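You operate a simulated robot arm through the tools that you are given. There is no shell and no other tool.

Carry out the task below with a simulated two-armed robot. There is one attempt and no reset: what you move stays moved.

## Task
Start the furnace at 250 degrees with limit 800 and rate LO.
Fine: red knob down to the limit, blue knob to the rate, vent slide on the lid shut; the run starts last.

It is judged by the outcome, as a careful person would: the job done as asked, and still so three seconds after it is handed in. It fails if anything else is knocked over, pushed out of place, dropped, spilled or broken. Lids that push on must go on centred and level and be pressed home; caps that screw on are set level and turned clockwise until they are tight.

## Robot
Two 7-joint arms with two-finger grippers on one trunk that stands fixed in place. Base frame: the origin is at the foot of the trunk, x ahead of it, y to its left, z up. Units: m, rad, N and s.
The left shoulder is at [0.023, 0.214, 1.197], the right one opposite. With the tool pointing down near the work surface each hand reaches from about 0.16 to 0.76 m from the base axis, measured 20 degrees to its own side. Payload 2.2 kg a hand.
Tool frame (each hand has its own): the origin (TCP) lies between the finger pads and is the grasp point; the fingertips stand 0.019 m ahead of it; z points along the fingers, y is the line along which they close. Largest opening 0.116 m; the body of the gripper starts 0.07 m behind the TCP.
Orientation is that of the tool frame in the base frame, as [roll, pitch, yaw] about the fixed x, y, z axes, in that order (R = Rz(yaw) Ry(pitch) Rx(roll)). With the fingers straight down and closing along the base's y, the tool's x points along the base's -x, its y along +y and its z along -z.

## Interface
- The arms move only by the tool step_arm. It takes "left_commands", "right_commands" or both (then of equal length, played together; a hand with none holds still); each is a list of rows, each an object of numbers (a shift or turn left out is 0, a gripper value left out holds the last): "tx", "ty", "tz": the shift along the tool's x, y, z in units of 30 mm (1.0 is 30 mm); "rx", "ry", "rz": the turn, a rotation vector about the tool's x, y, z in units of 5 degrees (1.0 is 5 degrees); "grip": the closure in counts, from 0 (fully open) to 255 (shut). In form: [{"tx": .., "ty": .., "tz": .., "rx": .., "ry": .., "rz": .., "grip": ..}, ...]. A call has 1 to 20 rows; each row shifts and turns the commanded pose from where the row before left it, along the tool's axes as they then stand. A call with a number of a shift or a turn outside -1 to 1 is refused whole. Each row takes 0.2 s and may step no farther than 0.05 m and 0.15 rad from the row before; otherwise, or with a gripper value out of range, the whole call is refused. Where a pose cannot be reached the arm comes as near as it can. A force on the tool above 40 N (or 10 N above the force at the start of the call, whichever is more), or a blocked arm, ends the call early, and 0.2 s more pass. The fingers move at their own pace and stop on an object; they squeeze with about 26 N. The grip force told is the motor's: it shows also when the fingers shut on nothing. Time passes only in rows, and 0.2 s behind the last, so rows that do not move let the fingers close. It gives the time, the measured TCP pose, the force on the tool (base axes), the opening and the grip force at its end, in the units of the frame above (readings bear some noise), with the torque about the TCP (base axes, N m) and any sound that the robot's microphone picked up, and new pictures: "show" is both (left out), scene, wrist or none (wrist: the cameras of the hands that moved).
- Cameras (640 x 400 px; columns grow to the right, rows downward): "scene" is now at [0.134, -0.0193, 1.411]; the picture's right is [-0.19, -0.98, -0.00], its down [-0.11, 0.02, -0.99] and it looks along [0.97, -0.19, -0.11] (base axes); focal length 214 px, centre (320, 200). "left" rides on the left gripper at [0.069, 0.015, -0.097] in its tool frame; the picture's right is [-0.22, 0.98, 0.00], its down [-0.76, -0.17, -0.63] and it looks along [-0.62, -0.14, 0.77] (tool axes); focal length 251 px, centre (320, 200). "right" rides on the right gripper at [0.069, -0.015, -0.097] in its tool frame; the picture's right is [0.22, 0.98, 0.00], its down [-0.76, 0.17, -0.63] and it looks along [-0.62, 0.14, 0.77] (tool axes); focal length 251 px, centre (320, 200). There is no depth. A picture from a camera that has moved, and an enlarged one, comes with that camera's place and axes in the base frame and with its lens.
- move_column(by): slides the trunk up (or, below 0, down) by that many m; the arms and the scene camera ride with it, the base frame stays. It gives what a move gives, with no picture.
- aim_head(pan, tilt): turns the head with the scene camera to pan (to the left, within 1.396 rad either way) and tilt (down, from -0.506 to 1.204), counted from straight ahead of the robot. It gives what a move gives, and a new picture of the scene camera.
- zoom(camera, box): a new picture of the part [left, top, right, bottom] of that camera's present view, enlarged. It takes no simulated time.
- finish_job(): hands the job in; it is judged then, once.

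Nothing tells you positions but the pictures and the camera data. Unless the task says otherwise, let go and move clear before handing in.

The tools are called after "Emit:" as a command line: name --argument value ..., lists and objects as JSON in quotes. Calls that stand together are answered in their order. step_arm: Moves the arms, as the interface text tells. Its arguments: {"type":"object","properties":{"left_commands":{"type":"array"},"right_commands":{"type":"array"},"show":{"type":"string","enum":["both","scene","wrist","none"]}},"required":[]} The other tools are called the same way: move_column (by) slides the trunk up or down; aim_head (pan, tilt) turns the head that bears the scene camera; zoom (camera, box) takes an enlarged picture of a part of a camera's view; finish_job () hands the job in.

At the start:

```text
time: 0.0
left_position: [0.3905, 0.0929, 1.4989]
left_ee_rot: [-3.139, 0.0, -3.139]
left_force: [0.8, -0.2, 0.2]
left_moment: [0.0, 0.03, 0.0]
left_gripper_width: 0.116
left_finger_force: 0.1
right_position: [0.3418, -0.2119, 1.498]
right_ee_rot: [3.139, -0.002, -3.141]
right_force: [0.1, -0.4, 0.7]
right_moment: [0.0, -0.03, 0.01]
right_gripper_width: 0.1161
right_finger_force: 0.1
trunk travel left (down, up): [-0.341, 0.149]
head pan, tilt: [-0.195, 0.11]
```

scene: 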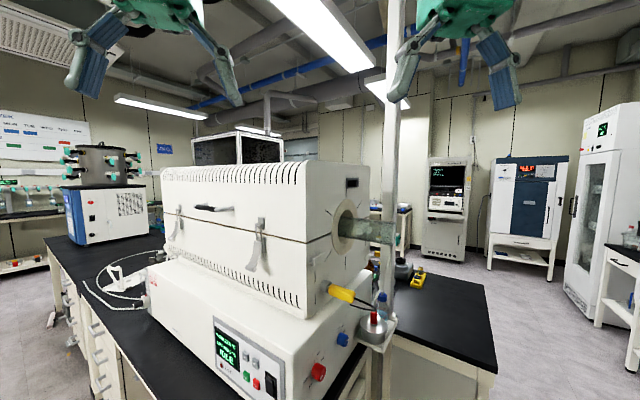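
right: 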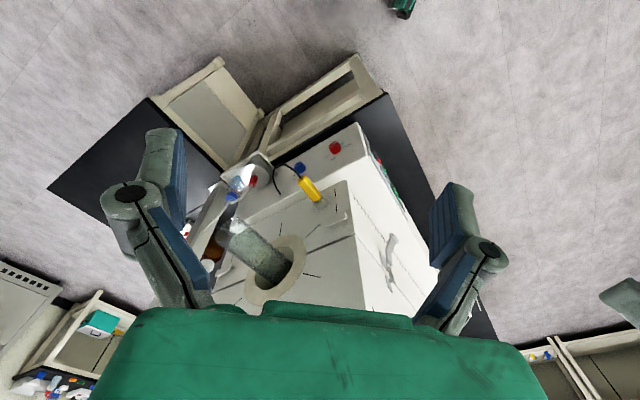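
left: 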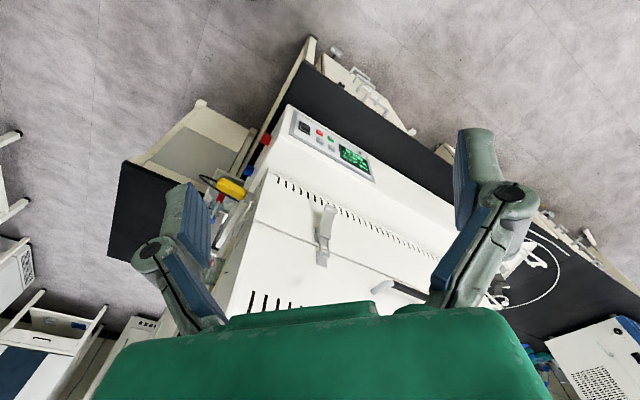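

I see a tube furnace with a control panel (display, buttons) on the front and red and blue knobs on its right end. I'll enlarge the views to read the labels.

Emit:
zoom --camera "scene" --box '[200, 310, 300, 400]'

Emit:
zoom --camera "scene" --box '[290, 310, 400, 400]'

Emit:
zoom --camera "scene" --box '[150, 150, 400, 310]'

Emit:
aim_head --pan -0.2 --tilt 0.7

```text
4.44 times, centred on (250, 355) of scene
camera zoom: at [0.134, -0.0193, 1.411], right [-0.19, -0.98, 0.0], down [-0.11, 0.02, -0.99], along [0.97, -0.19, -0.11], focal length 953 px, centre (631, -489)
```

zoom: 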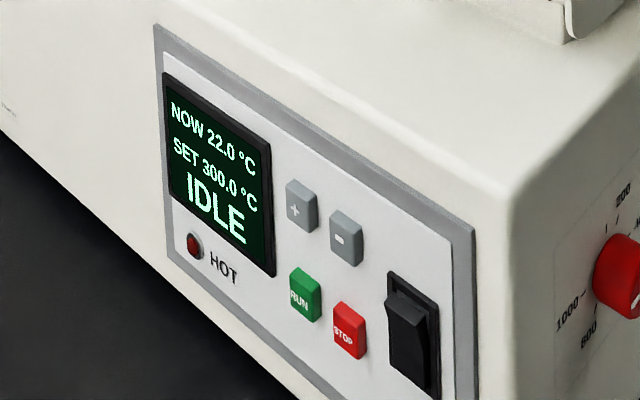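

```text
4.44 times, centred on (345, 355) of scene
camera zoom: at [0.134, -0.0193, 1.411], right [-0.19, -0.98, 0.0], down [-0.11, 0.02, -0.99], along [0.97, -0.19, -0.11], focal length 953 px, centre (209, -489)
```

zoom: 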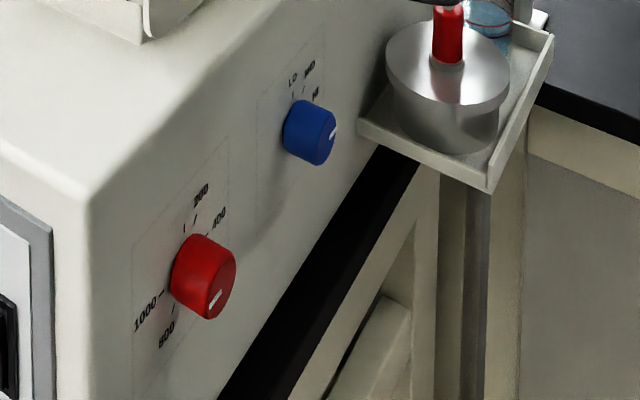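

```text
2.50 times, centred on (275, 230) of scene
camera zoom: at [0.134, -0.0193, 1.411], right [-0.19, -0.98, 0.0], down [-0.11, 0.02, -0.99], along [0.97, -0.19, -0.11], focal length 536 px, centre (432, 125)
```

zoom: 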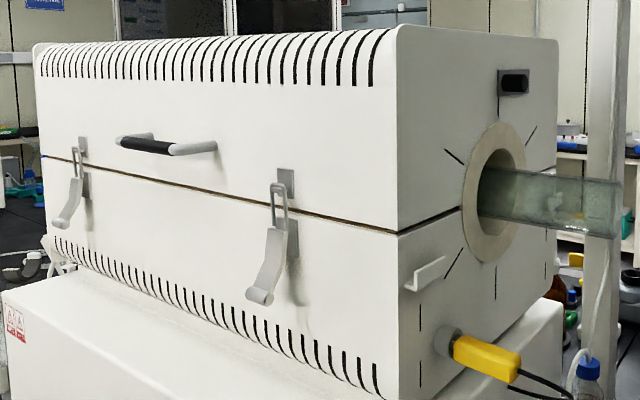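

```text
time: 1.0
left_position: [0.3883, 0.093, 1.5009]
left_ee_rot: [-3.141, 0.002, -3.141]
left_force: [0.3, 1.0, -0.4]
left_moment: [0.0, 0.03, 0.0]
left_gripper_width: 0.1161
left_finger_force: 0.0
right_position: [0.3399, -0.2101, 1.4992]
right_ee_rot: [3.14, -0.001, -3.141]
right_force: [0.7, 0.2, 0.3]
right_moment: [-0.01, 0.0, 0.0]
right_gripper_width: 0.1159
right_finger_force: 0.1
trunk travel left (down, up): [-0.341, 0.149]
head pan, tilt: [-0.201, 0.7]
camera scene: at [0.1265, -0.0183, 1.3573], right [-0.2, -0.98, 0.0], down [-0.63, 0.13, -0.76], along [0.75, -0.15, -0.65], focal length 214 px, centre (320, 200)
```

scene: 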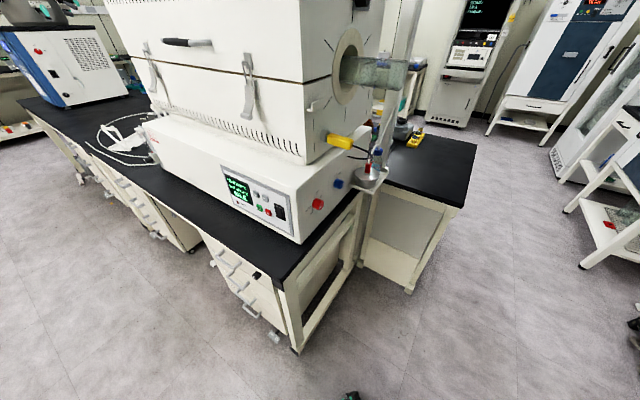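

The set point reads 300 °C, IDLE. I'll take close views of the knobs, panel, lid slide and latches from this head pose.

Emit:
zoom --camera "scene" --box '[290, 165, 390, 228]'

Emit:
zoom --camera "scene" --box '[300, 180, 340, 220]'

Emit:
zoom --camera "scene" --box '[215, 160, 305, 230]'

Emit:
zoom --camera "right" --box '[200, 120, 420, 300]'

Emit:
aim_head --pan -0.3 --tilt 0.3

```text
6.35 times, centred on (340, 196) of scene
camera zoom: at [0.1265, -0.0183, 1.3573], right [-0.2, -0.98, 0.0], down [-0.63, 0.13, -0.76], along [0.75, -0.15, -0.65], focal length 1362 px, centre (193, 222)
```

zoom: 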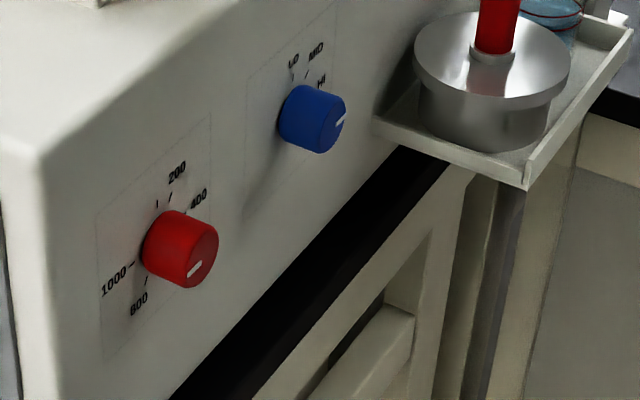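

```text
10.00 times, centred on (320, 200) of scene
camera zoom: at [0.1265, -0.0183, 1.3573], right [-0.2, -0.98, 0.0], down [-0.63, 0.13, -0.76], along [0.75, -0.15, -0.65], focal length 2145 px, centre (320, 200)
```

zoom: 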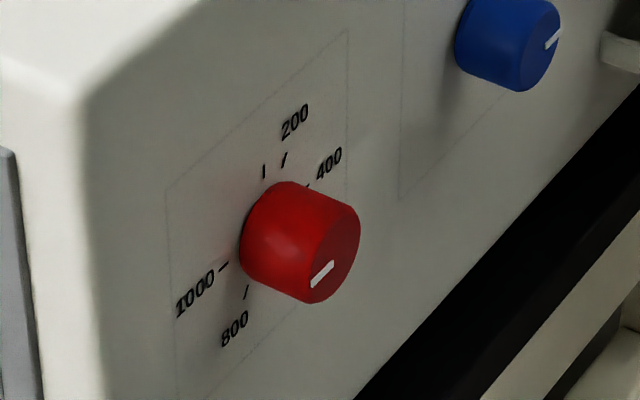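

```text
5.71 times, centred on (260, 195) of scene
camera zoom: at [0.1265, -0.0183, 1.3573], right [-0.2, -0.98, 0.0], down [-0.63, 0.13, -0.76], along [0.75, -0.15, -0.65], focal length 1226 px, centre (663, 229)
```

zoom: 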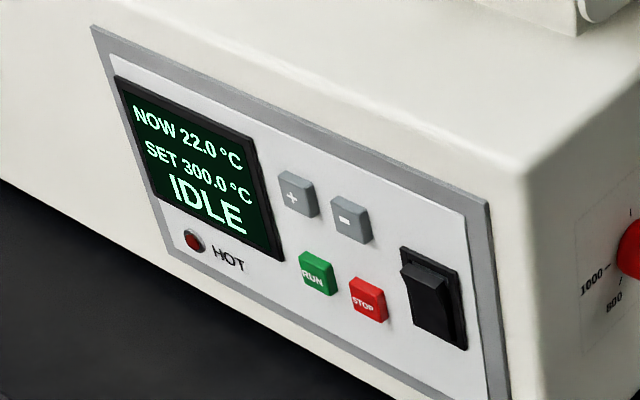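

```text
2.22 times, centred on (310, 210) of right
camera zoom: at [0.2708, -0.2259, 1.5955], right [-0.22, 0.98, 0.0], down [0.76, 0.17, 0.63], along [0.62, 0.14, -0.77], focal length 559 px, centre (342, 178)
```

zoom: 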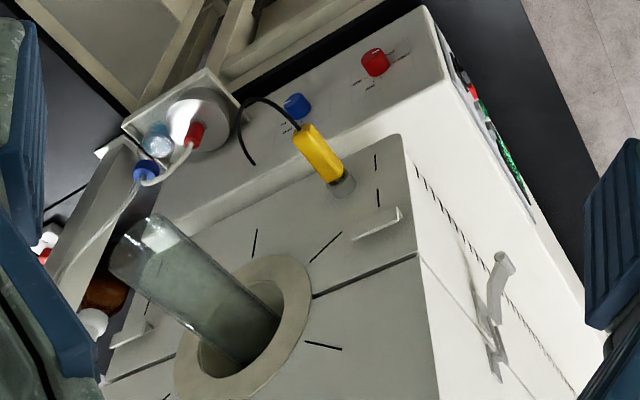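

```text
time: 1.9
left_position: [0.3874, 0.0927, 1.4998]
left_ee_rot: [3.141, 0.001, -3.138]
left_force: [0.4, -0.8, 0.4]
left_moment: [0.0, 0.0, 0.01]
left_gripper_width: 0.1159
left_finger_force: 0.1
right_position: [0.3395, -0.2105, 1.5002]
right_ee_rot: [3.14, -0.001, 3.141]
right_force: [0.1, -0.4, 0.8]
right_moment: [0.01, -0.03, 0.0]
right_gripper_width: 0.116
right_finger_force: 0.1
trunk travel left (down, up): [-0.341, 0.149]
head pan, tilt: [-0.3, 0.3]
camera scene: at [0.1329, -0.0289, 1.3932], right [-0.3, -0.96, 0.0], down [-0.29, 0.09, -0.95], along [0.91, -0.28, -0.3], focal length 214 px, centre (320, 200)
```

scene: 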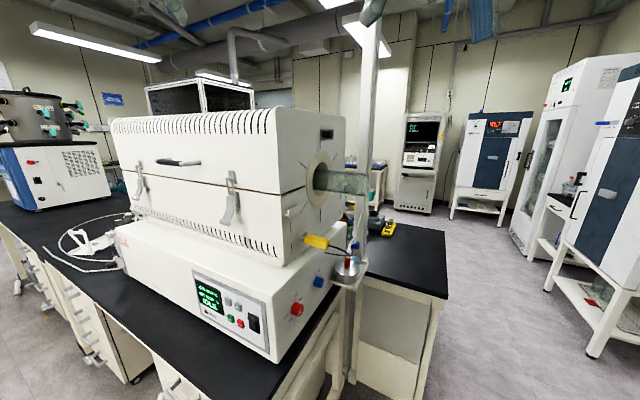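

The red dial runs 200–1000 and the blue one LO/MID/HI. The furnace seems to stand turned about 45°, so I'll zoom on more detail to place things and check the vent slide.

Emit:
zoom --camera "left" --box '[230, 90, 400, 196]'

Emit:
zoom --camera "scene" --box '[270, 105, 370, 168]'

Emit:
zoom --camera "scene" --box '[310, 120, 346, 145]'

Emit:
zoom --camera "scene" --box '[185, 265, 345, 365]'

Emit:
zoom --camera "right" --box '[280, 120, 400, 200]'

```text
3.76 times, centred on (315, 143) of left
camera zoom: at [0.3176, 0.1091, 1.5955], right [0.21, 0.98, 0.0], down [0.76, -0.17, 0.63], along [0.62, -0.14, -0.77], focal length 947 px, centre (339, 415)
```

zoom: 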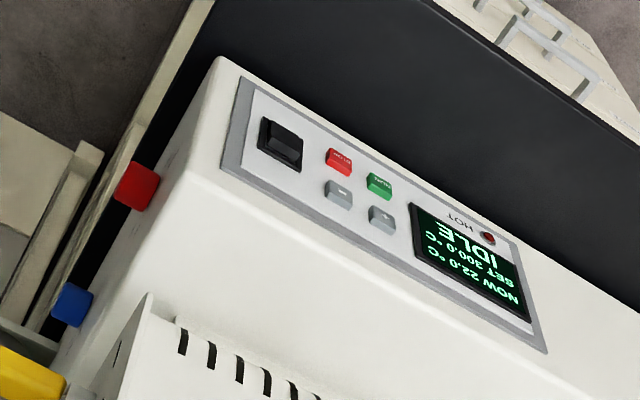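

```text
6.35 times, centred on (320, 136) of scene
camera zoom: at [0.1329, -0.0289, 1.3932], right [-0.3, -0.96, 0.0], down [-0.29, 0.09, -0.95], along [0.91, -0.28, -0.3], focal length 1362 px, centre (320, 603)
```

zoom: 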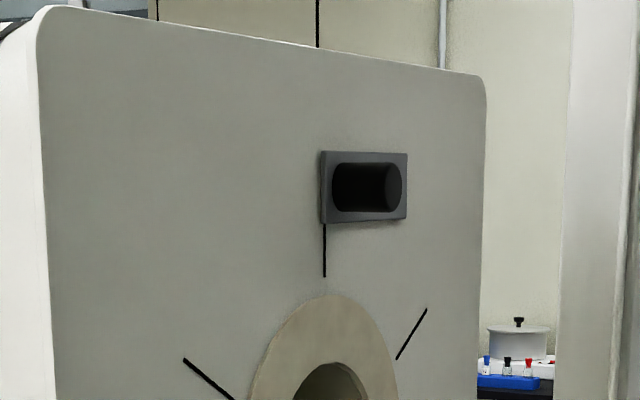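

```text
16.00 times, centred on (328, 132) of scene
camera zoom: at [0.1329, -0.0289, 1.3932], right [-0.3, -0.96, 0.0], down [-0.29, 0.09, -0.95], along [0.91, -0.28, -0.3], focal length 3432 px, centre (192, 1280)
```

zoom: 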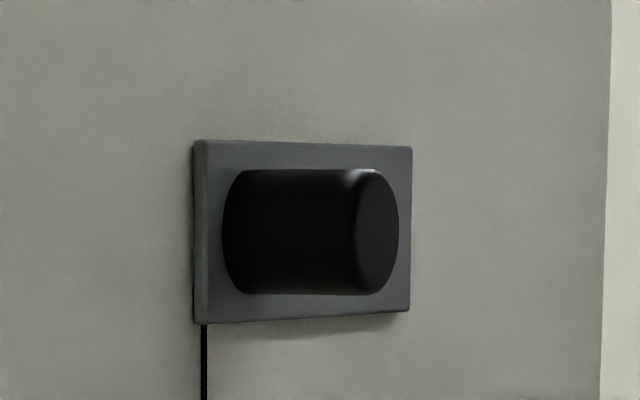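

```text
4.00 times, centred on (265, 315) of scene
camera zoom: at [0.1329, -0.0289, 1.3932], right [-0.3, -0.96, 0.0], down [-0.29, 0.09, -0.95], along [0.91, -0.28, -0.3], focal length 858 px, centre (540, -260)
```

zoom: 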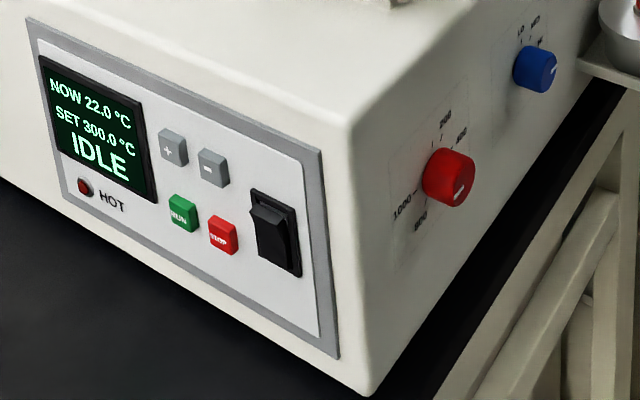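

```text
5.00 times, centred on (340, 160) of right
camera zoom: at [0.2715, -0.226, 1.5953], right [-0.22, 0.98, 0.0], down [0.76, 0.17, 0.63], along [0.62, 0.14, -0.77], focal length 1257 px, centre (220, 400)
```

zoom: 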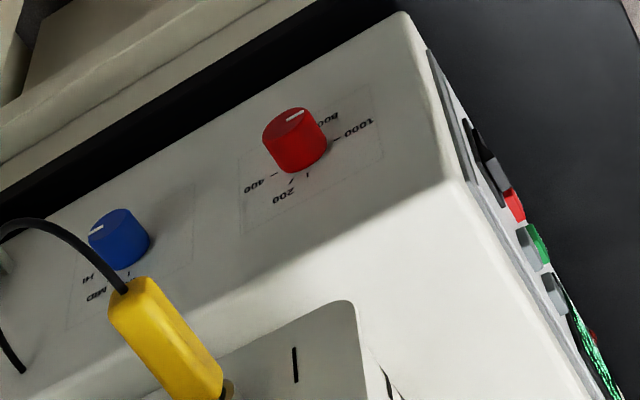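

I suspect the black peg in the grey plate on the lid end is the vent slide, but I want a look at the lid top too. I'll raise the trunk for a higher view.

Emit:
move_column --by 0.14

Emit:
aim_head --pan -0.2 --tilt 0.45

```text
time: 3.5
left_position: [0.3891, 0.0934, 1.6399]
left_ee_rot: [-3.141, 0.002, -3.14]
left_force: [0.6, 0.5, -1.0]
left_moment: [0.0, -0.03, -0.01]
left_gripper_width: 0.1159
left_finger_force: 0.1
right_position: [0.3395, -0.2114, 1.6381]
right_ee_rot: [3.14, 0.001, 3.14]
right_force: [0.7, -0.2, 0.4]
right_moment: [-0.04, 0.0, -0.01]
right_gripper_width: 0.1159
right_finger_force: 0.1
trunk travel left (down, up): [-0.481, 0.009]
head pan, tilt: [-0.3, 0.3]
```

```text
time: 4.2
left_position: [0.3866, 0.0935, 1.6404]
left_ee_rot: [3.142, 0.002, -3.141]
left_force: [0.1, -0.3, 0.7]
left_moment: [0.03, 0.04, 0.0]
left_gripper_width: 0.1159
left_finger_force: 0.0
right_position: [0.3414, -0.2105, 1.6389]
right_ee_rot: [3.139, -0.001, -3.141]
right_force: [-1.0, -0.3, -0.3]
right_moment: [0.0, -0.05, -0.02]
right_gripper_width: 0.1161
right_finger_force: 0.0
trunk travel left (down, up): [-0.481, 0.009]
head pan, tilt: [-0.201, 0.45]
camera scene: at [0.1341, -0.0198, 1.5194], right [-0.2, -0.98, 0.0], down [-0.43, 0.09, -0.9], along [0.88, -0.18, -0.44], focal length 214 px, centre (320, 200)
```

scene: 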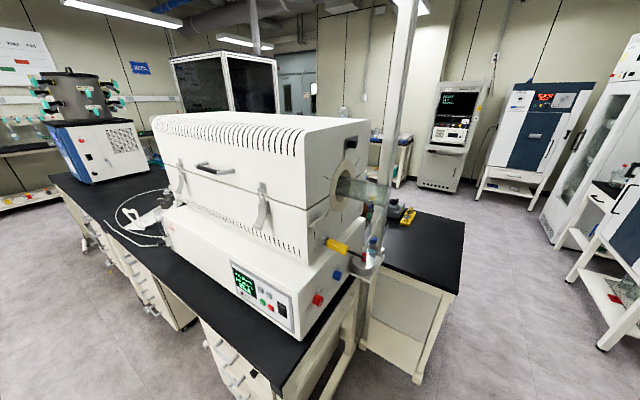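

Emit:
zoom --camera "scene" --box '[140, 95, 400, 258]'

Emit:
zoom --camera "scene" --box '[330, 130, 370, 165]'

Emit:
zoom --camera "scene" --box '[220, 250, 370, 344]'

Emit:
zoom --camera "right" --box '[180, 150, 460, 320]'

```text
2.45 times, centred on (270, 176) of scene
camera zoom: at [0.1341, -0.0198, 1.5194], right [-0.2, -0.98, 0.0], down [-0.43, 0.09, -0.9], along [0.88, -0.18, -0.44], focal length 526 px, centre (443, 258)
```

zoom: 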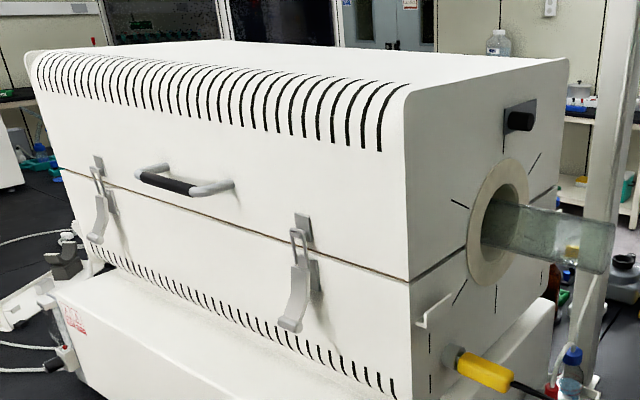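

```text
11.43 times, centred on (350, 148) of scene
camera zoom: at [0.1341, -0.0198, 1.5194], right [-0.2, -0.98, 0.0], down [-0.43, 0.09, -0.9], along [0.88, -0.18, -0.44], focal length 2451 px, centre (-23, 800)
```

zoom: 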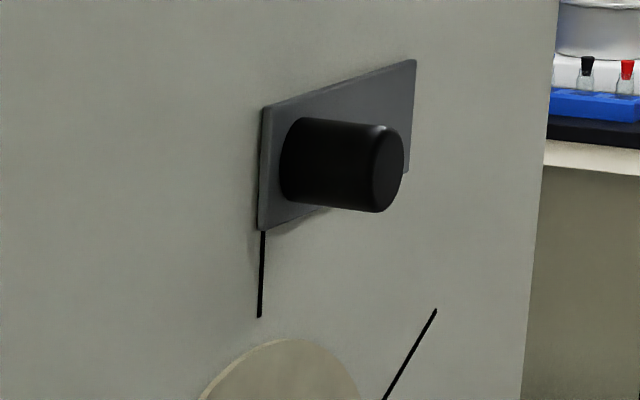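

```text
4.26 times, centred on (295, 297) of scene
camera zoom: at [0.1341, -0.0198, 1.5194], right [-0.2, -0.98, 0.0], down [-0.43, 0.09, -0.9], along [0.88, -0.18, -0.44], focal length 913 px, centre (426, -213)
```

zoom: 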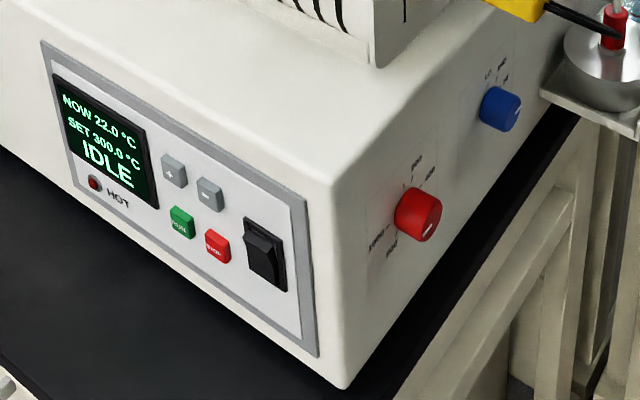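

```text
2.29 times, centred on (320, 235) of right
camera zoom: at [0.2716, -0.2261, 1.7353], right [-0.22, 0.98, 0.0], down [0.76, 0.17, 0.63], along [0.62, 0.14, -0.77], focal length 575 px, centre (320, 120)
```

zoom: 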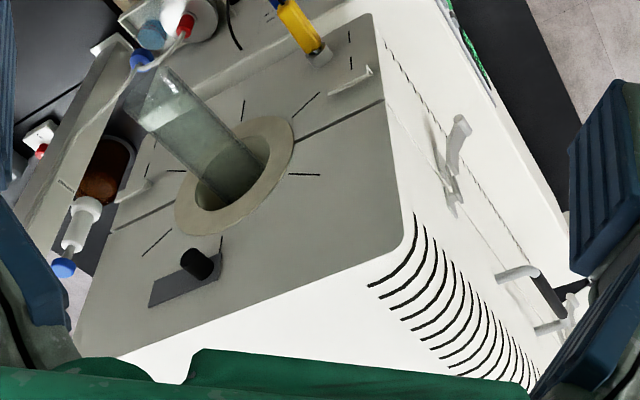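

Emit:
zoom --camera "right" --box '[235, 240, 285, 290]'

Emit:
zoom --camera "right" --box '[210, 180, 330, 310]'

```text
8.00 times, centred on (260, 265) of right
camera zoom: at [0.2716, -0.2261, 1.7353], right [-0.22, 0.98, 0.0], down [0.76, 0.17, 0.63], along [0.62, 0.14, -0.77], focal length 2012 px, centre (800, -320)
```

zoom: 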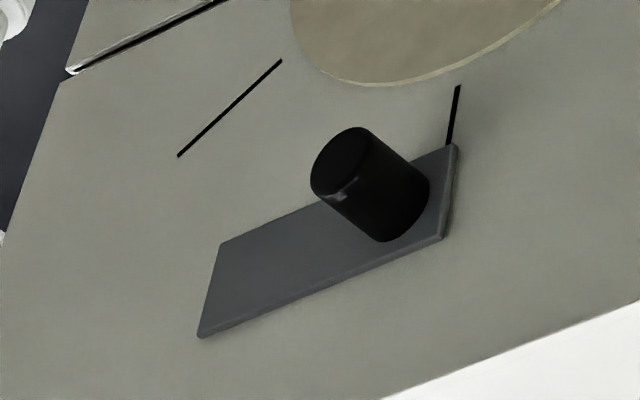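

```text
3.08 times, centred on (270, 245) of right
camera zoom: at [0.2716, -0.2261, 1.7353], right [-0.22, 0.98, 0.0], down [0.76, 0.17, 0.63], along [0.62, 0.14, -0.77], focal length 774 px, centre (474, 62)
```

zoom: 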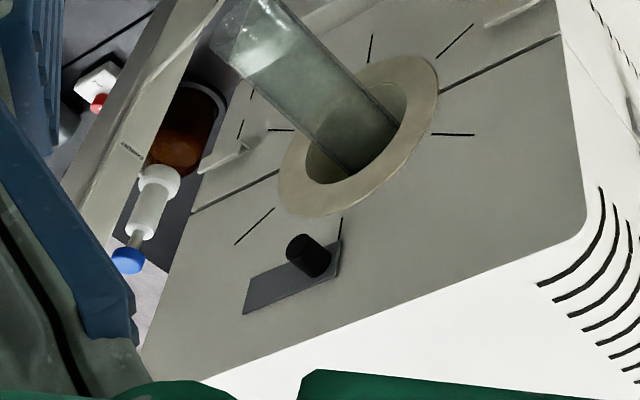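

The lid-end peg (about [0.736, -0.25, 1.393], standing off a grey plate) looks like the vent slide; the furnace end face looks out along [-0.7, -0.7, 0]. I'll turn the right hand to face it, tilted 45° down, and take a look before going near.

Emit:
step_arm --right_commands '[{"rz": -1, "ry": -1}, {"rz": -1, "ry": -1}, {"rz": -1, "ry": -1}, {"rz": -1, "ry": -1}, {"rz": -1, "ry": -1}, {"rz": -1, "ry": -1}, {"rz": -1, "ry": -1}, {"rz": -1, "ry": -1}, {"rz": -1, "ry": -1}]' --show "both"

```text
time: 6.2
left_position: [0.3883, 0.0909, 1.6406]
left_ee_rot: [3.139, 0.003, -3.141]
left_force: [0.0, -0.5, 0.5]
left_moment: [-0.02, 0.0, -0.02]
left_gripper_width: 0.1157
left_finger_force: 0.0
right_position: [0.3395, -0.2128, 1.6401]
right_ee_rot: [-2.774, 0.69, -2.18]
right_force: [0.6, 0.3, 0.0]
right_moment: [0.04, -0.01, 0.0]
right_gripper_width: 0.1162
right_finger_force: 0.0
trunk travel left (down, up): [-0.481, 0.009]
head pan, tilt: [-0.201, 0.45]
camera scene: at [0.1336, -0.0222, 1.5193], right [-0.2, -0.98, 0.0], down [-0.43, 0.09, -0.9], along [0.88, -0.18, -0.44], focal length 214 px, centre (320, 200)
camera right: at [0.2584, -0.2944, 1.6692], right [-0.71, 0.57, -0.41], down [-0.17, 0.42, 0.89], along [0.68, 0.71, -0.2], focal length 251 px, centre (320, 200)
```

scene: 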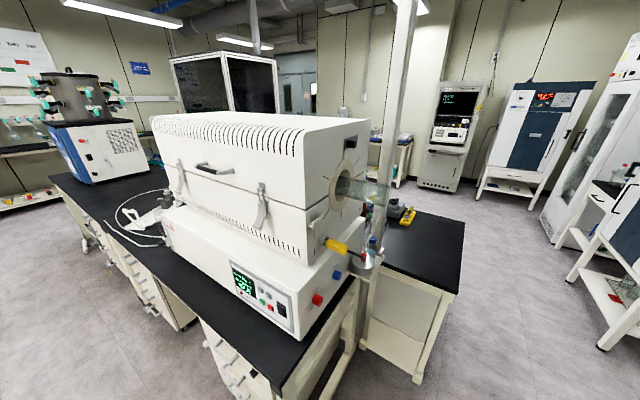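
right: 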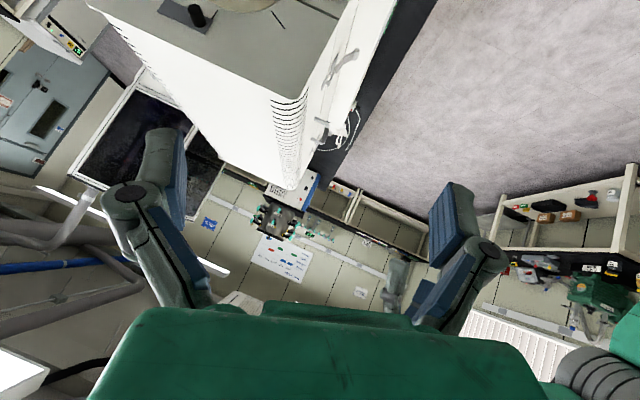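

The combined turn left a slight roll; I'll correct it so that the hand squarely faces the end plate, then move toward it, staying well out.

Emit:
step_arm --right_commands '[{"rx": -0.95, "ry": -0.27, "rz": 0.56}, {"rx": -0.95, "ry": -0.27, "rz": 0.56}, {"rx": -0.95, "ry": -0.27, "rz": 0.56}, {"ty": -0.9, "tz": 0.6}, {"ty": -0.9, "tz": 0.6}, {"ty": -0.9, "tz": 0.6}, {"ty": -0.9, "tz": 0.6}, {"ty": -0.9, "tz": 0.6}, {"ty": -0.9, "tz": 0.6}, {"ty": -0.9, "tz": 0.6}, {"ty": -0.9, "tz": 0.6}, {"ty": -0.9, "tz": 0.6}, {"ty": -0.9, "tz": 0.6}]' --show "both"

```text
time: 9.0
left_position: [0.3923, 0.0915, 1.638]
left_ee_rot: [3.14, 0.0, -3.139]
left_force: [0.2, -0.2, -1.1]
left_moment: [0.0, 0.01, 0.01]
left_gripper_width: 0.1162
left_finger_force: 0.1
right_position: [0.5246, -0.2794, 1.5504]
right_ee_rot: [3.134, 0.782, -2.364]
right_force: [0.2, 0.1, -0.4]
right_moment: [0.0, 0.02, 0.0]
right_gripper_width: 0.116
right_finger_force: 0.1
right hand out of reach, approached as far as the arm can: row 10, 11, 12, 13
trunk travel left (down, up): [-0.481, 0.009]
head pan, tilt: [-0.201, 0.45]
camera scene: at [0.1383, -0.0227, 1.5188], right [-0.2, -0.98, 0.0], down [-0.43, 0.09, -0.9], along [0.88, -0.18, -0.44], focal length 214 px, centre (320, 200)
camera right: at [0.453, -0.3726, 1.57], right [-0.8, 0.59, -0.15], down [-0.05, 0.18, 0.98], along [0.6, 0.79, -0.11], focal length 251 px, centre (320, 200)
```

scene: 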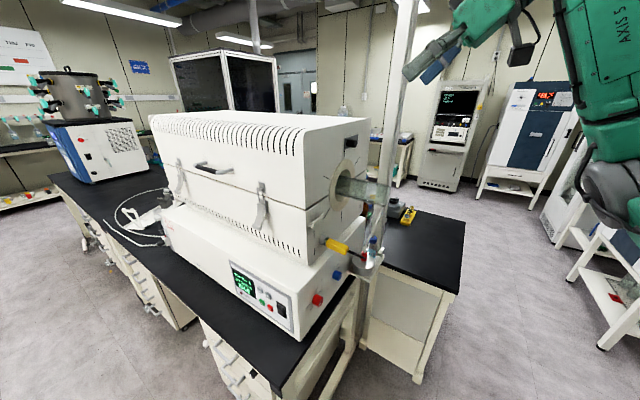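
right: 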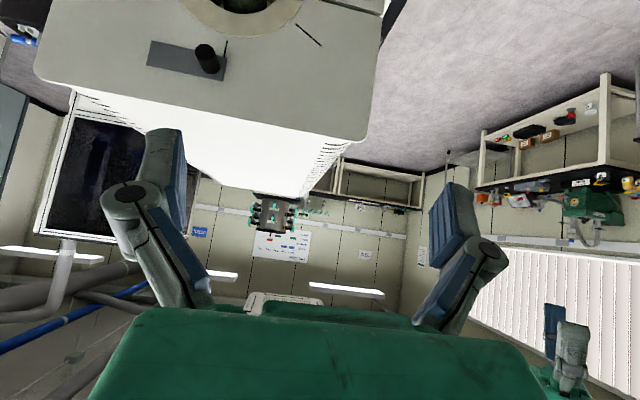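

The arm stopped short at [0.52, -0.28, 1.55] in this orientation. The wrist view shows the plate and peg well; I'll zoom on it, and level the tool out to get more reach.

Emit:
zoom --camera "right" --box '[120, 0, 280, 100]'

Emit:
step_arm --right_commands '[{"ry": -1}, {"ry": -1}, {"ry": -1}, {"ry": -1}, {"ry": -1}, {"ry": -1}]' --show "both"

```text
4.00 times, centred on (200, 50) of right
camera zoom: at [0.453, -0.3726, 1.57], right [-0.8, 0.59, -0.15], down [-0.05, 0.18, 0.98], along [0.6, 0.79, -0.11], focal length 1006 px, centre (800, 800)
```

zoom: 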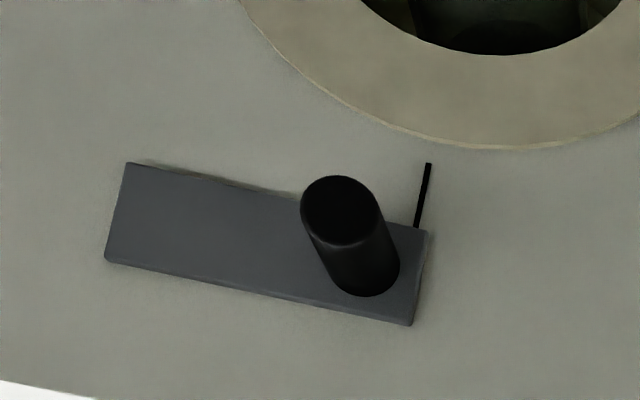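

```text
time: 10.4
left_position: [0.3877, 0.0925, 1.6402]
left_ee_rot: [-3.141, 0.003, -3.141]
left_force: [-0.4, -0.4, 0.6]
left_moment: [0.0, -0.06, 0.01]
left_gripper_width: 0.1158
left_finger_force: 0.0
right_position: [0.5201, -0.2783, 1.5539]
right_ee_rot: [3.137, 1.309, -2.362]
right_force: [0.6, -0.1, -1.0]
right_moment: [0.05, 0.02, 0.01]
right_gripper_width: 0.116
right_finger_force: 0.1
trunk travel left (down, up): [-0.481, 0.009]
head pan, tilt: [-0.201, 0.45]
camera scene: at [0.1345, -0.0223, 1.5192], right [-0.2, -0.98, 0.0], down [-0.43, 0.09, -0.9], along [0.88, -0.18, -0.44], focal length 214 px, centre (320, 200)
camera right: at [0.4516, -0.3673, 1.5113], right [-0.73, 0.65, -0.21], down [-0.41, -0.18, 0.89], along [0.55, 0.74, 0.4], focal length 251 px, centre (320, 200)
```

scene: 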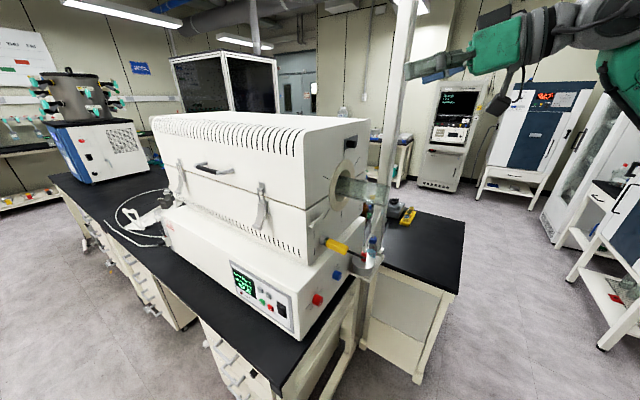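
right: 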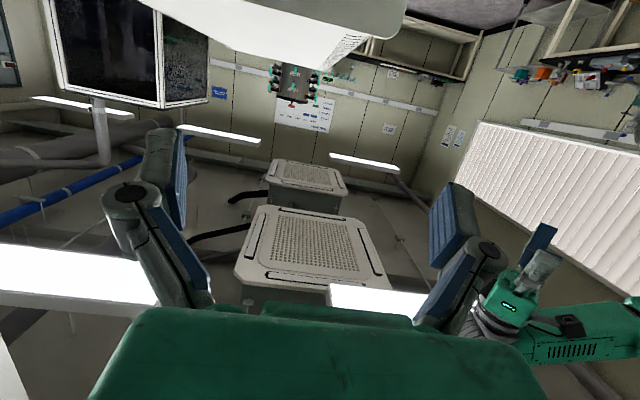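

Levelling out removed the limit. Now to a stand-off about 8 cm out from the peg, fingers straddling it sideways.

Emit:
step_arm --right_commands '[{"tx": 0.62, "ty": -0.74, "tz": 0.5}, {"tx": 0.62, "ty": -0.74, "tz": 0.5}, {"tx": 0.62, "ty": -0.74, "tz": 0.5}, {"tx": 0.62, "ty": -0.74, "tz": 0.5}, {"tx": 0.62, "ty": -0.74, "tz": 0.5}, {"tx": 0.62, "ty": -0.74, "tz": 0.5}]' --show "both"

```text
time: 11.8
left_position: [0.3879, 0.0931, 1.6404]
left_ee_rot: [-3.141, 0.002, -3.141]
left_force: [-0.8, -0.7, 0.6]
left_moment: [0.01, 0.01, 0.03]
left_gripper_width: 0.116
left_finger_force: 0.1
right_position: [0.5238, -0.2793, 1.4729]
right_ee_rot: [3.138, 1.308, -2.36]
right_force: [0.2, 0.8, -0.1]
right_moment: [0.02, -0.02, 0.01]
right_gripper_width: 0.116
right_finger_force: 0.1
right hand out of reach, approached as far as the arm can: row 1, 2, 3, 4, 5, 6
trunk travel left (down, up): [-0.481, 0.009]
head pan, tilt: [-0.201, 0.45]
camera scene: at [0.1344, -0.0228, 1.5193], right [-0.2, -0.98, 0.0], down [-0.43, 0.09, -0.9], along [0.88, -0.18, -0.44], focal length 214 px, centre (320, 200)
camera right: at [0.4553, -0.369, 1.431], right [-0.73, 0.65, -0.21], down [-0.41, -0.17, 0.9], along [0.55, 0.74, 0.4], focal length 251 px, centre (320, 200)
```

scene: 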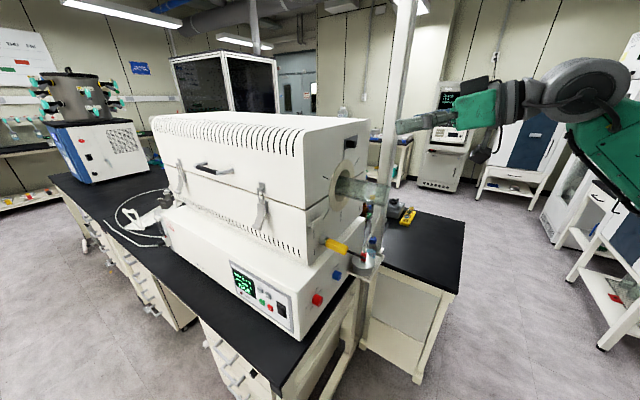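
right: 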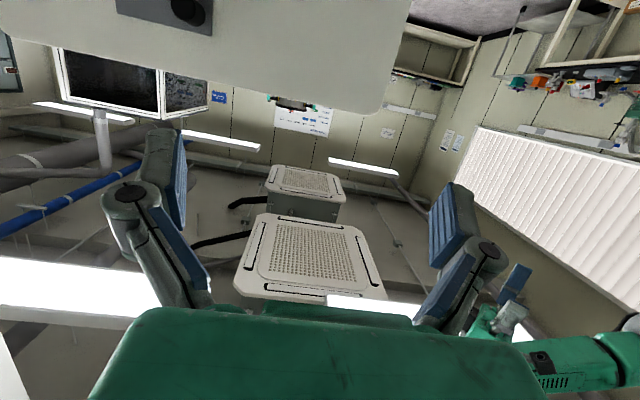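

The arm slides down but not forward, so some joint limit is in play rather than length. I'll look at the arm itself to understand its posture.

Emit:
aim_head --pan -1.1 --tilt 0.3

```text
time: 13.0
left_position: [0.3879, 0.093, 1.6399]
left_ee_rot: [3.141, 0.0, -3.14]
left_force: [1.2, -0.3, -0.2]
left_moment: [-0.04, -0.01, 0.01]
left_gripper_width: 0.1158
left_finger_force: 0.1
right_position: [0.5233, -0.2789, 1.4731]
right_ee_rot: [3.137, 1.307, -2.364]
right_force: [0.3, -1.0, 0.8]
right_moment: [-0.02, 0.04, 0.0]
right_gripper_width: 0.1161
right_finger_force: 0.0
trunk travel left (down, up): [-0.481, 0.009]
head pan, tilt: [-1.1, 0.3]
camera scene: at [0.0871, -0.087, 1.5331], right [-0.89, -0.45, 0.0], down [-0.14, 0.27, -0.95], along [0.43, -0.85, -0.3], focal length 214 px, centre (320, 200)
```

scene: 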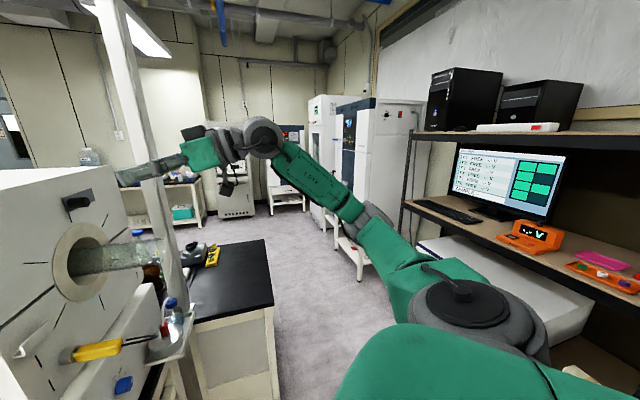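

The wrist is bent sideways against the forearm with the hand's roll at an unnatural angle. I'll roll the hand 90° (fingers closing vertically), which should suit the wrist better, and push on to the stand-off.

Emit:
step_arm --right_commands '[{"rz": 1}, {"rz": 1}, {"rz": 1}, {"rz": 1}, {"rz": 1}, {"rz": 1}, {"rz": 1}, {"rz": 1}, {"rz": 1}, {"rz": 1}, {"rz": 1}, {"rz": 1}, {"rz": 1}, {"rz": 1}, {"rz": 1}, {"rz": 1}, {"rz": 1}, {"rz": 1}]' --show "scene"

```text
time: 16.8
left_position: [0.3882, 0.0924, 1.6408]
left_ee_rot: [3.14, 0.003, -3.14]
left_force: [0.8, -0.9, -0.3]
left_moment: [0.0, 0.02, 0.0]
left_gripper_width: 0.1159
left_finger_force: 0.1
right_position: [0.5217, -0.2793, 1.475]
right_ee_rot: [1.834, 0.0, 2.355]
right_force: [-0.3, -0.1, -0.4]
right_moment: [0.02, 0.02, 0.01]
right_gripper_width: 0.1162
right_finger_force: 0.2
trunk travel left (down, up): [-0.481, 0.009]
head pan, tilt: [-1.1, 0.3]
camera scene: at [0.0867, -0.0872, 1.5332], right [-0.89, -0.45, 0.0], down [-0.14, 0.27, -0.95], along [0.43, -0.85, -0.3], focal length 214 px, centre (320, 200)
```

scene: 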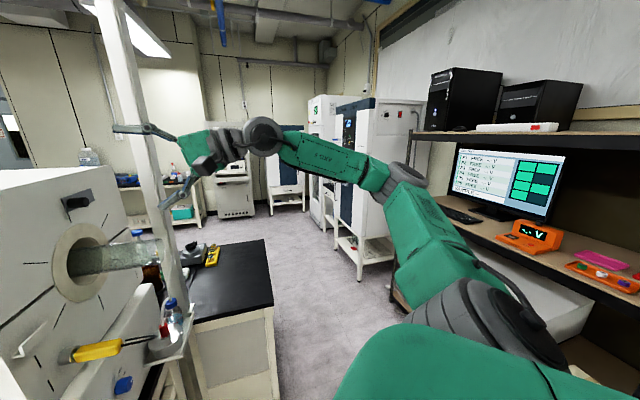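

Emit:
step_arm --right_commands '[{"tx": -0.73, "ty": -0.2, "tz": 0.5}, {"tx": -0.73, "ty": -0.2, "tz": 0.5}, {"tx": -0.73, "ty": -0.2, "tz": 0.5}, {"tx": -0.73, "ty": -0.2, "tz": 0.5}, {"tx": -0.73, "ty": -0.2, "tz": 0.5}, {"tx": -0.73, "ty": -0.2, "tz": 0.5}]' --show "both"

```text
time: 18.2
left_position: [0.3896, 0.0933, 1.6398]
left_ee_rot: [-3.141, 0.002, -3.14]
left_force: [0.5, 0.3, -0.1]
left_moment: [0.05, 0.03, 0.02]
left_gripper_width: 0.1157
left_finger_force: 0.0
right_position: [0.6733, -0.3196, 1.417]
right_ee_rot: [1.834, 0.0, 2.355]
right_force: [-0.9, 0.2, -0.4]
right_moment: [0.01, 0.01, 0.03]
right_gripper_width: 0.116
right_finger_force: 0.0
trunk travel left (down, up): [-0.481, 0.009]
head pan, tilt: [-1.1, 0.3]
camera scene: at [0.0891, -0.0872, 1.533], right [-0.89, -0.45, 0.0], down [-0.14, 0.27, -0.95], along [0.43, -0.85, -0.3], focal length 214 px, centre (320, 200)
camera right: at [0.5554, -0.3388, 1.4268], right [0.03, 0.33, 0.94], down [0.13, -0.94, 0.32], along [0.99, 0.12, -0.07], focal length 251 px, centre (320, 200)
```

scene: 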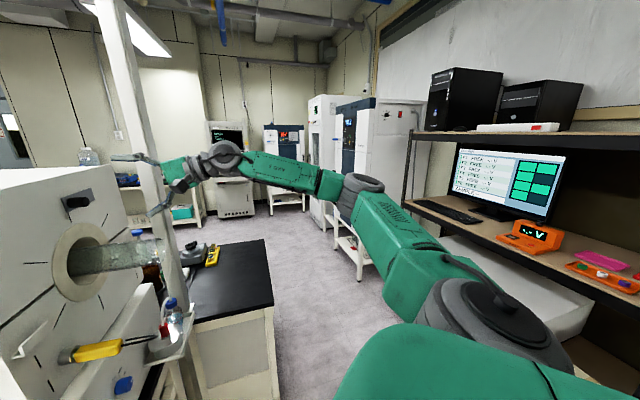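
right: 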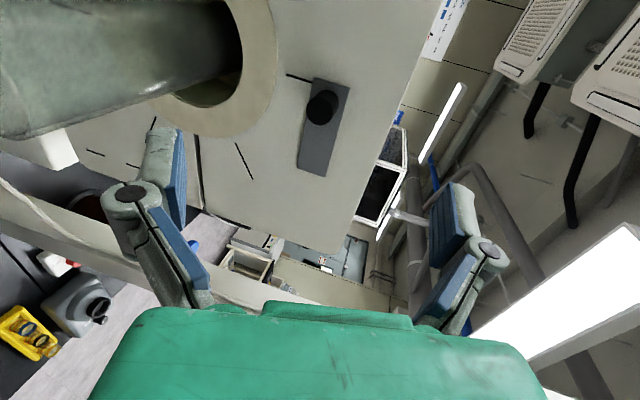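

The roll change worked and the peg projects just where I reckoned it. I'll shut the fingers and bring them to the front side of the peg, still clear of the face, then look.

Emit:
step_arm --right_commands '[{"grip": 255}, {"grip": 255}, {"grip": 255}, {"tx": 0.62, "ty": -0.15, "tz": 0.78}, {"tx": 0.63, "ty": -0.16, "tz": 0.77}, {}]' --show "wrist"

Emit:
aim_head --pan -0.3 --tilt 0.25

Emit:
zoom --camera "scene" --box '[270, 130, 400, 212]'

```text
time: 19.6
left_position: [0.3871, 0.0935, 1.64]
left_ee_rot: [3.141, 0.003, -3.14]
left_force: [-0.6, 0.0, 0.6]
left_moment: [-0.02, -0.03, 0.02]
left_gripper_width: 0.1161
left_finger_force: 0.1
right_position: [0.6742, -0.2618, 1.3958]
right_ee_rot: [1.835, 0.0, 2.355]
right_force: [0.6, -0.9, -0.1]
right_moment: [0.02, -0.02, -0.02]
right_gripper_width: 0.0
right_finger_force: 26.0
trunk travel left (down, up): [-0.481, 0.009]
head pan, tilt: [-1.1, 0.3]
camera right: at [0.5568, -0.2817, 1.4065], right [0.03, 0.33, 0.94], down [0.13, -0.94, 0.32], along [0.99, 0.12, -0.07], focal length 251 px, centre (320, 200)
```

right: 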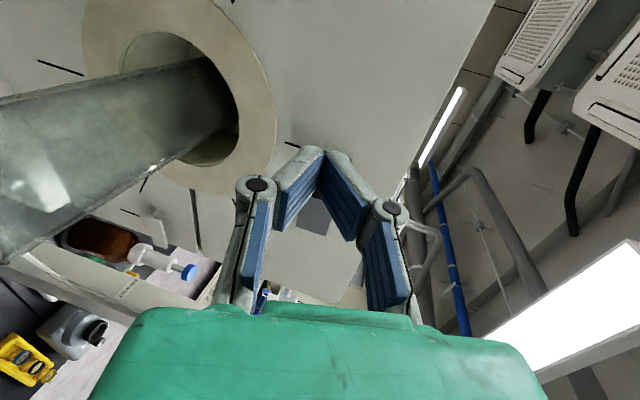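

```text
time: 20.8
left_position: [0.3885, 0.0928, 1.6397]
left_ee_rot: [3.141, 0.003, -3.141]
left_force: [0.3, 0.0, -0.7]
left_moment: [0.01, -0.01, 0.02]
left_gripper_width: 0.116
left_finger_force: 0.0
right_position: [0.675, -0.2631, 1.3955]
right_ee_rot: [1.835, -0.002, 2.355]
right_force: [0.6, -0.2, 0.9]
right_moment: [0.02, 0.0, 0.01]
right_gripper_width: 0.0001
right_finger_force: 25.6
trunk travel left (down, up): [-0.481, 0.009]
head pan, tilt: [-0.3, 0.25]
camera scene: at [0.1349, -0.0311, 1.5378], right [-0.3, -0.96, 0.0], down [-0.24, 0.08, -0.97], along [0.92, -0.29, -0.25], focal length 214 px, centre (320, 200)
```

scene: 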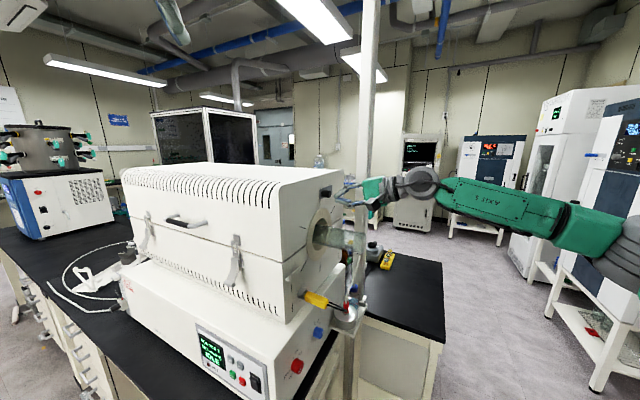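

```text
4.88 times, centred on (335, 171) of scene
camera zoom: at [0.1349, -0.0311, 1.5378], right [-0.3, -0.96, 0.0], down [-0.24, 0.08, -0.97], along [0.92, -0.29, -0.25], focal length 1046 px, centre (247, 342)
```

zoom: 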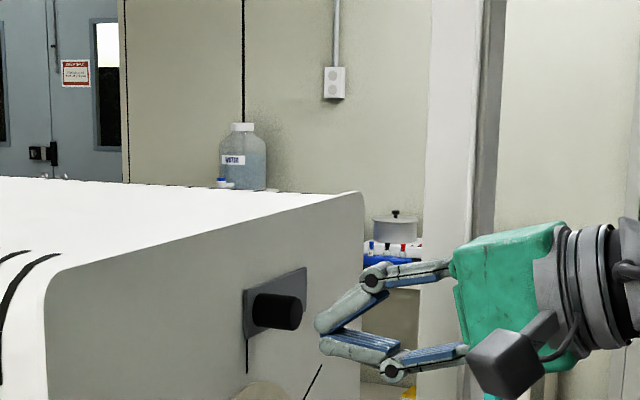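

The closed fingertips are at the peg's height and just to its front side. Approaching the face beside the peg.

Emit:
step_arm --right_commands '[{"tz": 0.55, "ty": 0.15}, {"tz": 0.55, "ty": 0.15}, {"tz": 0.4, "ty": 0.1}, {}]' --show "wrist"

Emit:
zoom --camera "scene" --box '[290, 160, 390, 222]'

Emit:
zoom --camera "right" --box '[220, 100, 420, 225]'

```text
time: 21.8
left_position: [0.3875, 0.0931, 1.6396]
left_ee_rot: [-3.141, 0.003, -3.139]
left_force: [-0.5, -0.3, 0.5]
left_moment: [0.01, -0.04, 0.04]
left_gripper_width: 0.116
left_finger_force: 0.2
right_position: [0.7062, -0.2287, 1.396]
right_ee_rot: [1.835, 0.001, 2.354]
right_force: [0.8, -0.5, -0.3]
right_moment: [0.0, 0.03, 0.05]
right_gripper_width: 0.0002
right_finger_force: 25.7
trunk travel left (down, up): [-0.481, 0.009]
head pan, tilt: [-0.3, 0.25]
camera right: at [0.5895, -0.2493, 1.406], right [0.03, 0.33, 0.94], down [0.13, -0.94, 0.32], along [0.99, 0.12, -0.07], focal length 251 px, centre (320, 200)
```

right: 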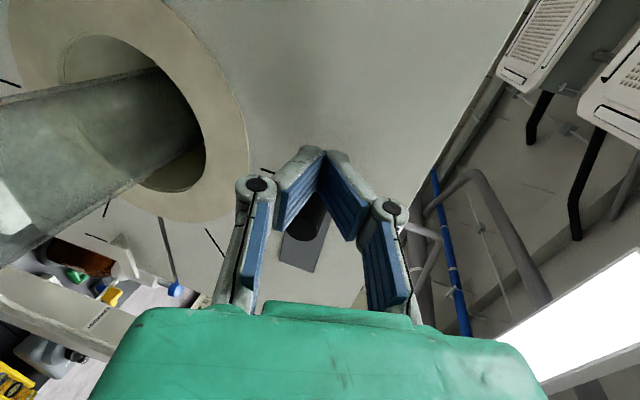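

```text
6.40 times, centred on (340, 191) of scene
camera zoom: at [0.1346, -0.0305, 1.5378], right [-0.3, -0.96, 0.0], down [-0.24, 0.07, -0.97], along [0.92, -0.29, -0.25], focal length 1373 px, centre (192, 258)
```

zoom: 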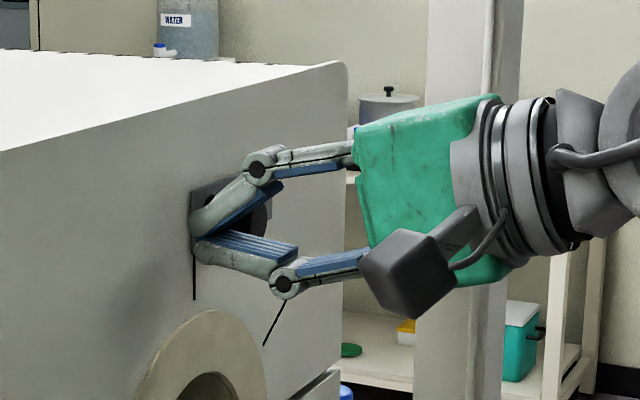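

```text
3.20 times, centred on (320, 162) of right
camera zoom: at [0.5895, -0.2493, 1.406], right [0.03, 0.33, 0.94], down [0.13, -0.94, 0.32], along [0.99, 0.12, -0.07], focal length 805 px, centre (320, 320)
```

zoom: 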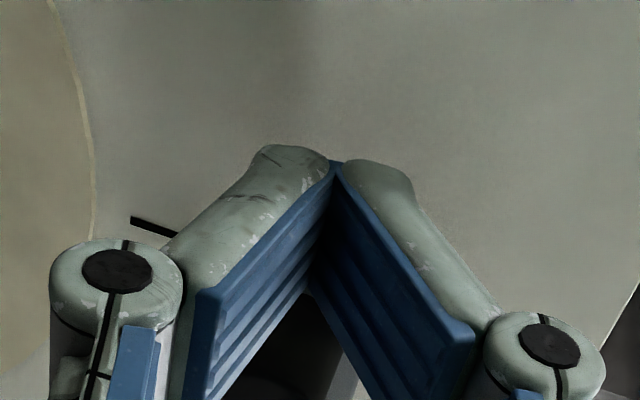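

Fingertips sit in front of the peg by the plate edge. Now I push gently toward the back along the plate, in small steps.

Emit:
step_arm --right_commands '[{"tx": -0.15}, {"tx": -0.15}, {"tx": -0.15}, {"tx": -0.15}, {"tx": -0.15}]' --show "wrist"

Emit:
zoom --camera "scene" --box '[290, 160, 390, 222]'

```text
time: 23.0
left_position: [0.3869, 0.0947, 1.6405]
left_ee_rot: [-3.141, 0.002, -3.14]
left_force: [-0.8, -0.4, -0.2]
left_moment: [-0.01, -0.03, 0.0]
left_gripper_width: 0.1159
left_finger_force: 0.1
right_position: [0.7222, -0.2435, 1.3941]
right_ee_rot: [1.835, -0.001, 2.356]
right_force: [-0.7, 1.7, -1.0]
right_moment: [-0.01, 0.03, 0.02]
right_gripper_width: 0.0058
right_finger_force: 28.8
trunk travel left (down, up): [-0.481, 0.009]
head pan, tilt: [-0.3, 0.25]
camera right: at [0.6053, -0.2632, 1.4047], right [0.03, 0.33, 0.94], down [0.13, -0.94, 0.33], along [0.99, 0.12, -0.07], focal length 251 px, centre (320, 200)
```

right: 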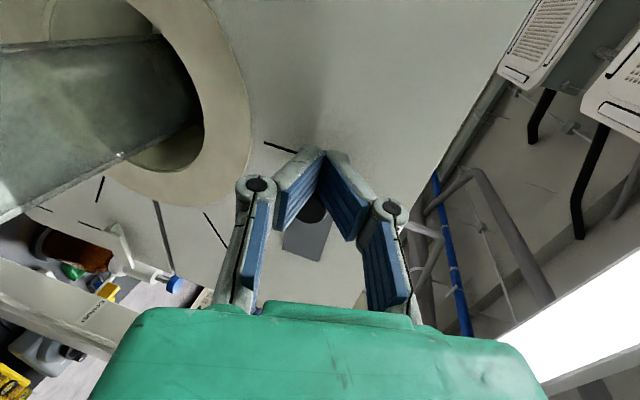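

```text
6.40 times, centred on (340, 191) of scene
camera zoom: at [0.1346, -0.03, 1.5378], right [-0.3, -0.96, 0.0], down [-0.24, 0.07, -0.97], along [0.92, -0.29, -0.25], focal length 1373 px, centre (192, 258)
```

zoom: 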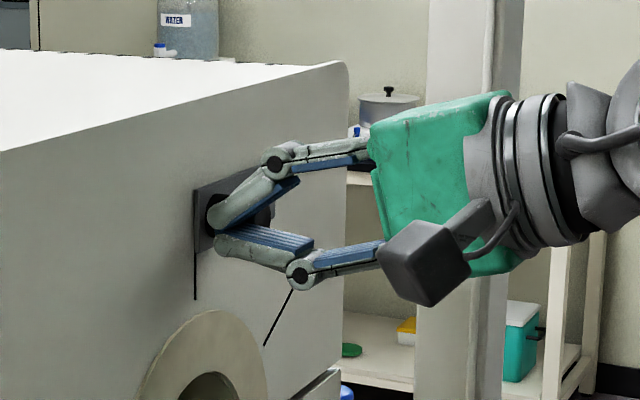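

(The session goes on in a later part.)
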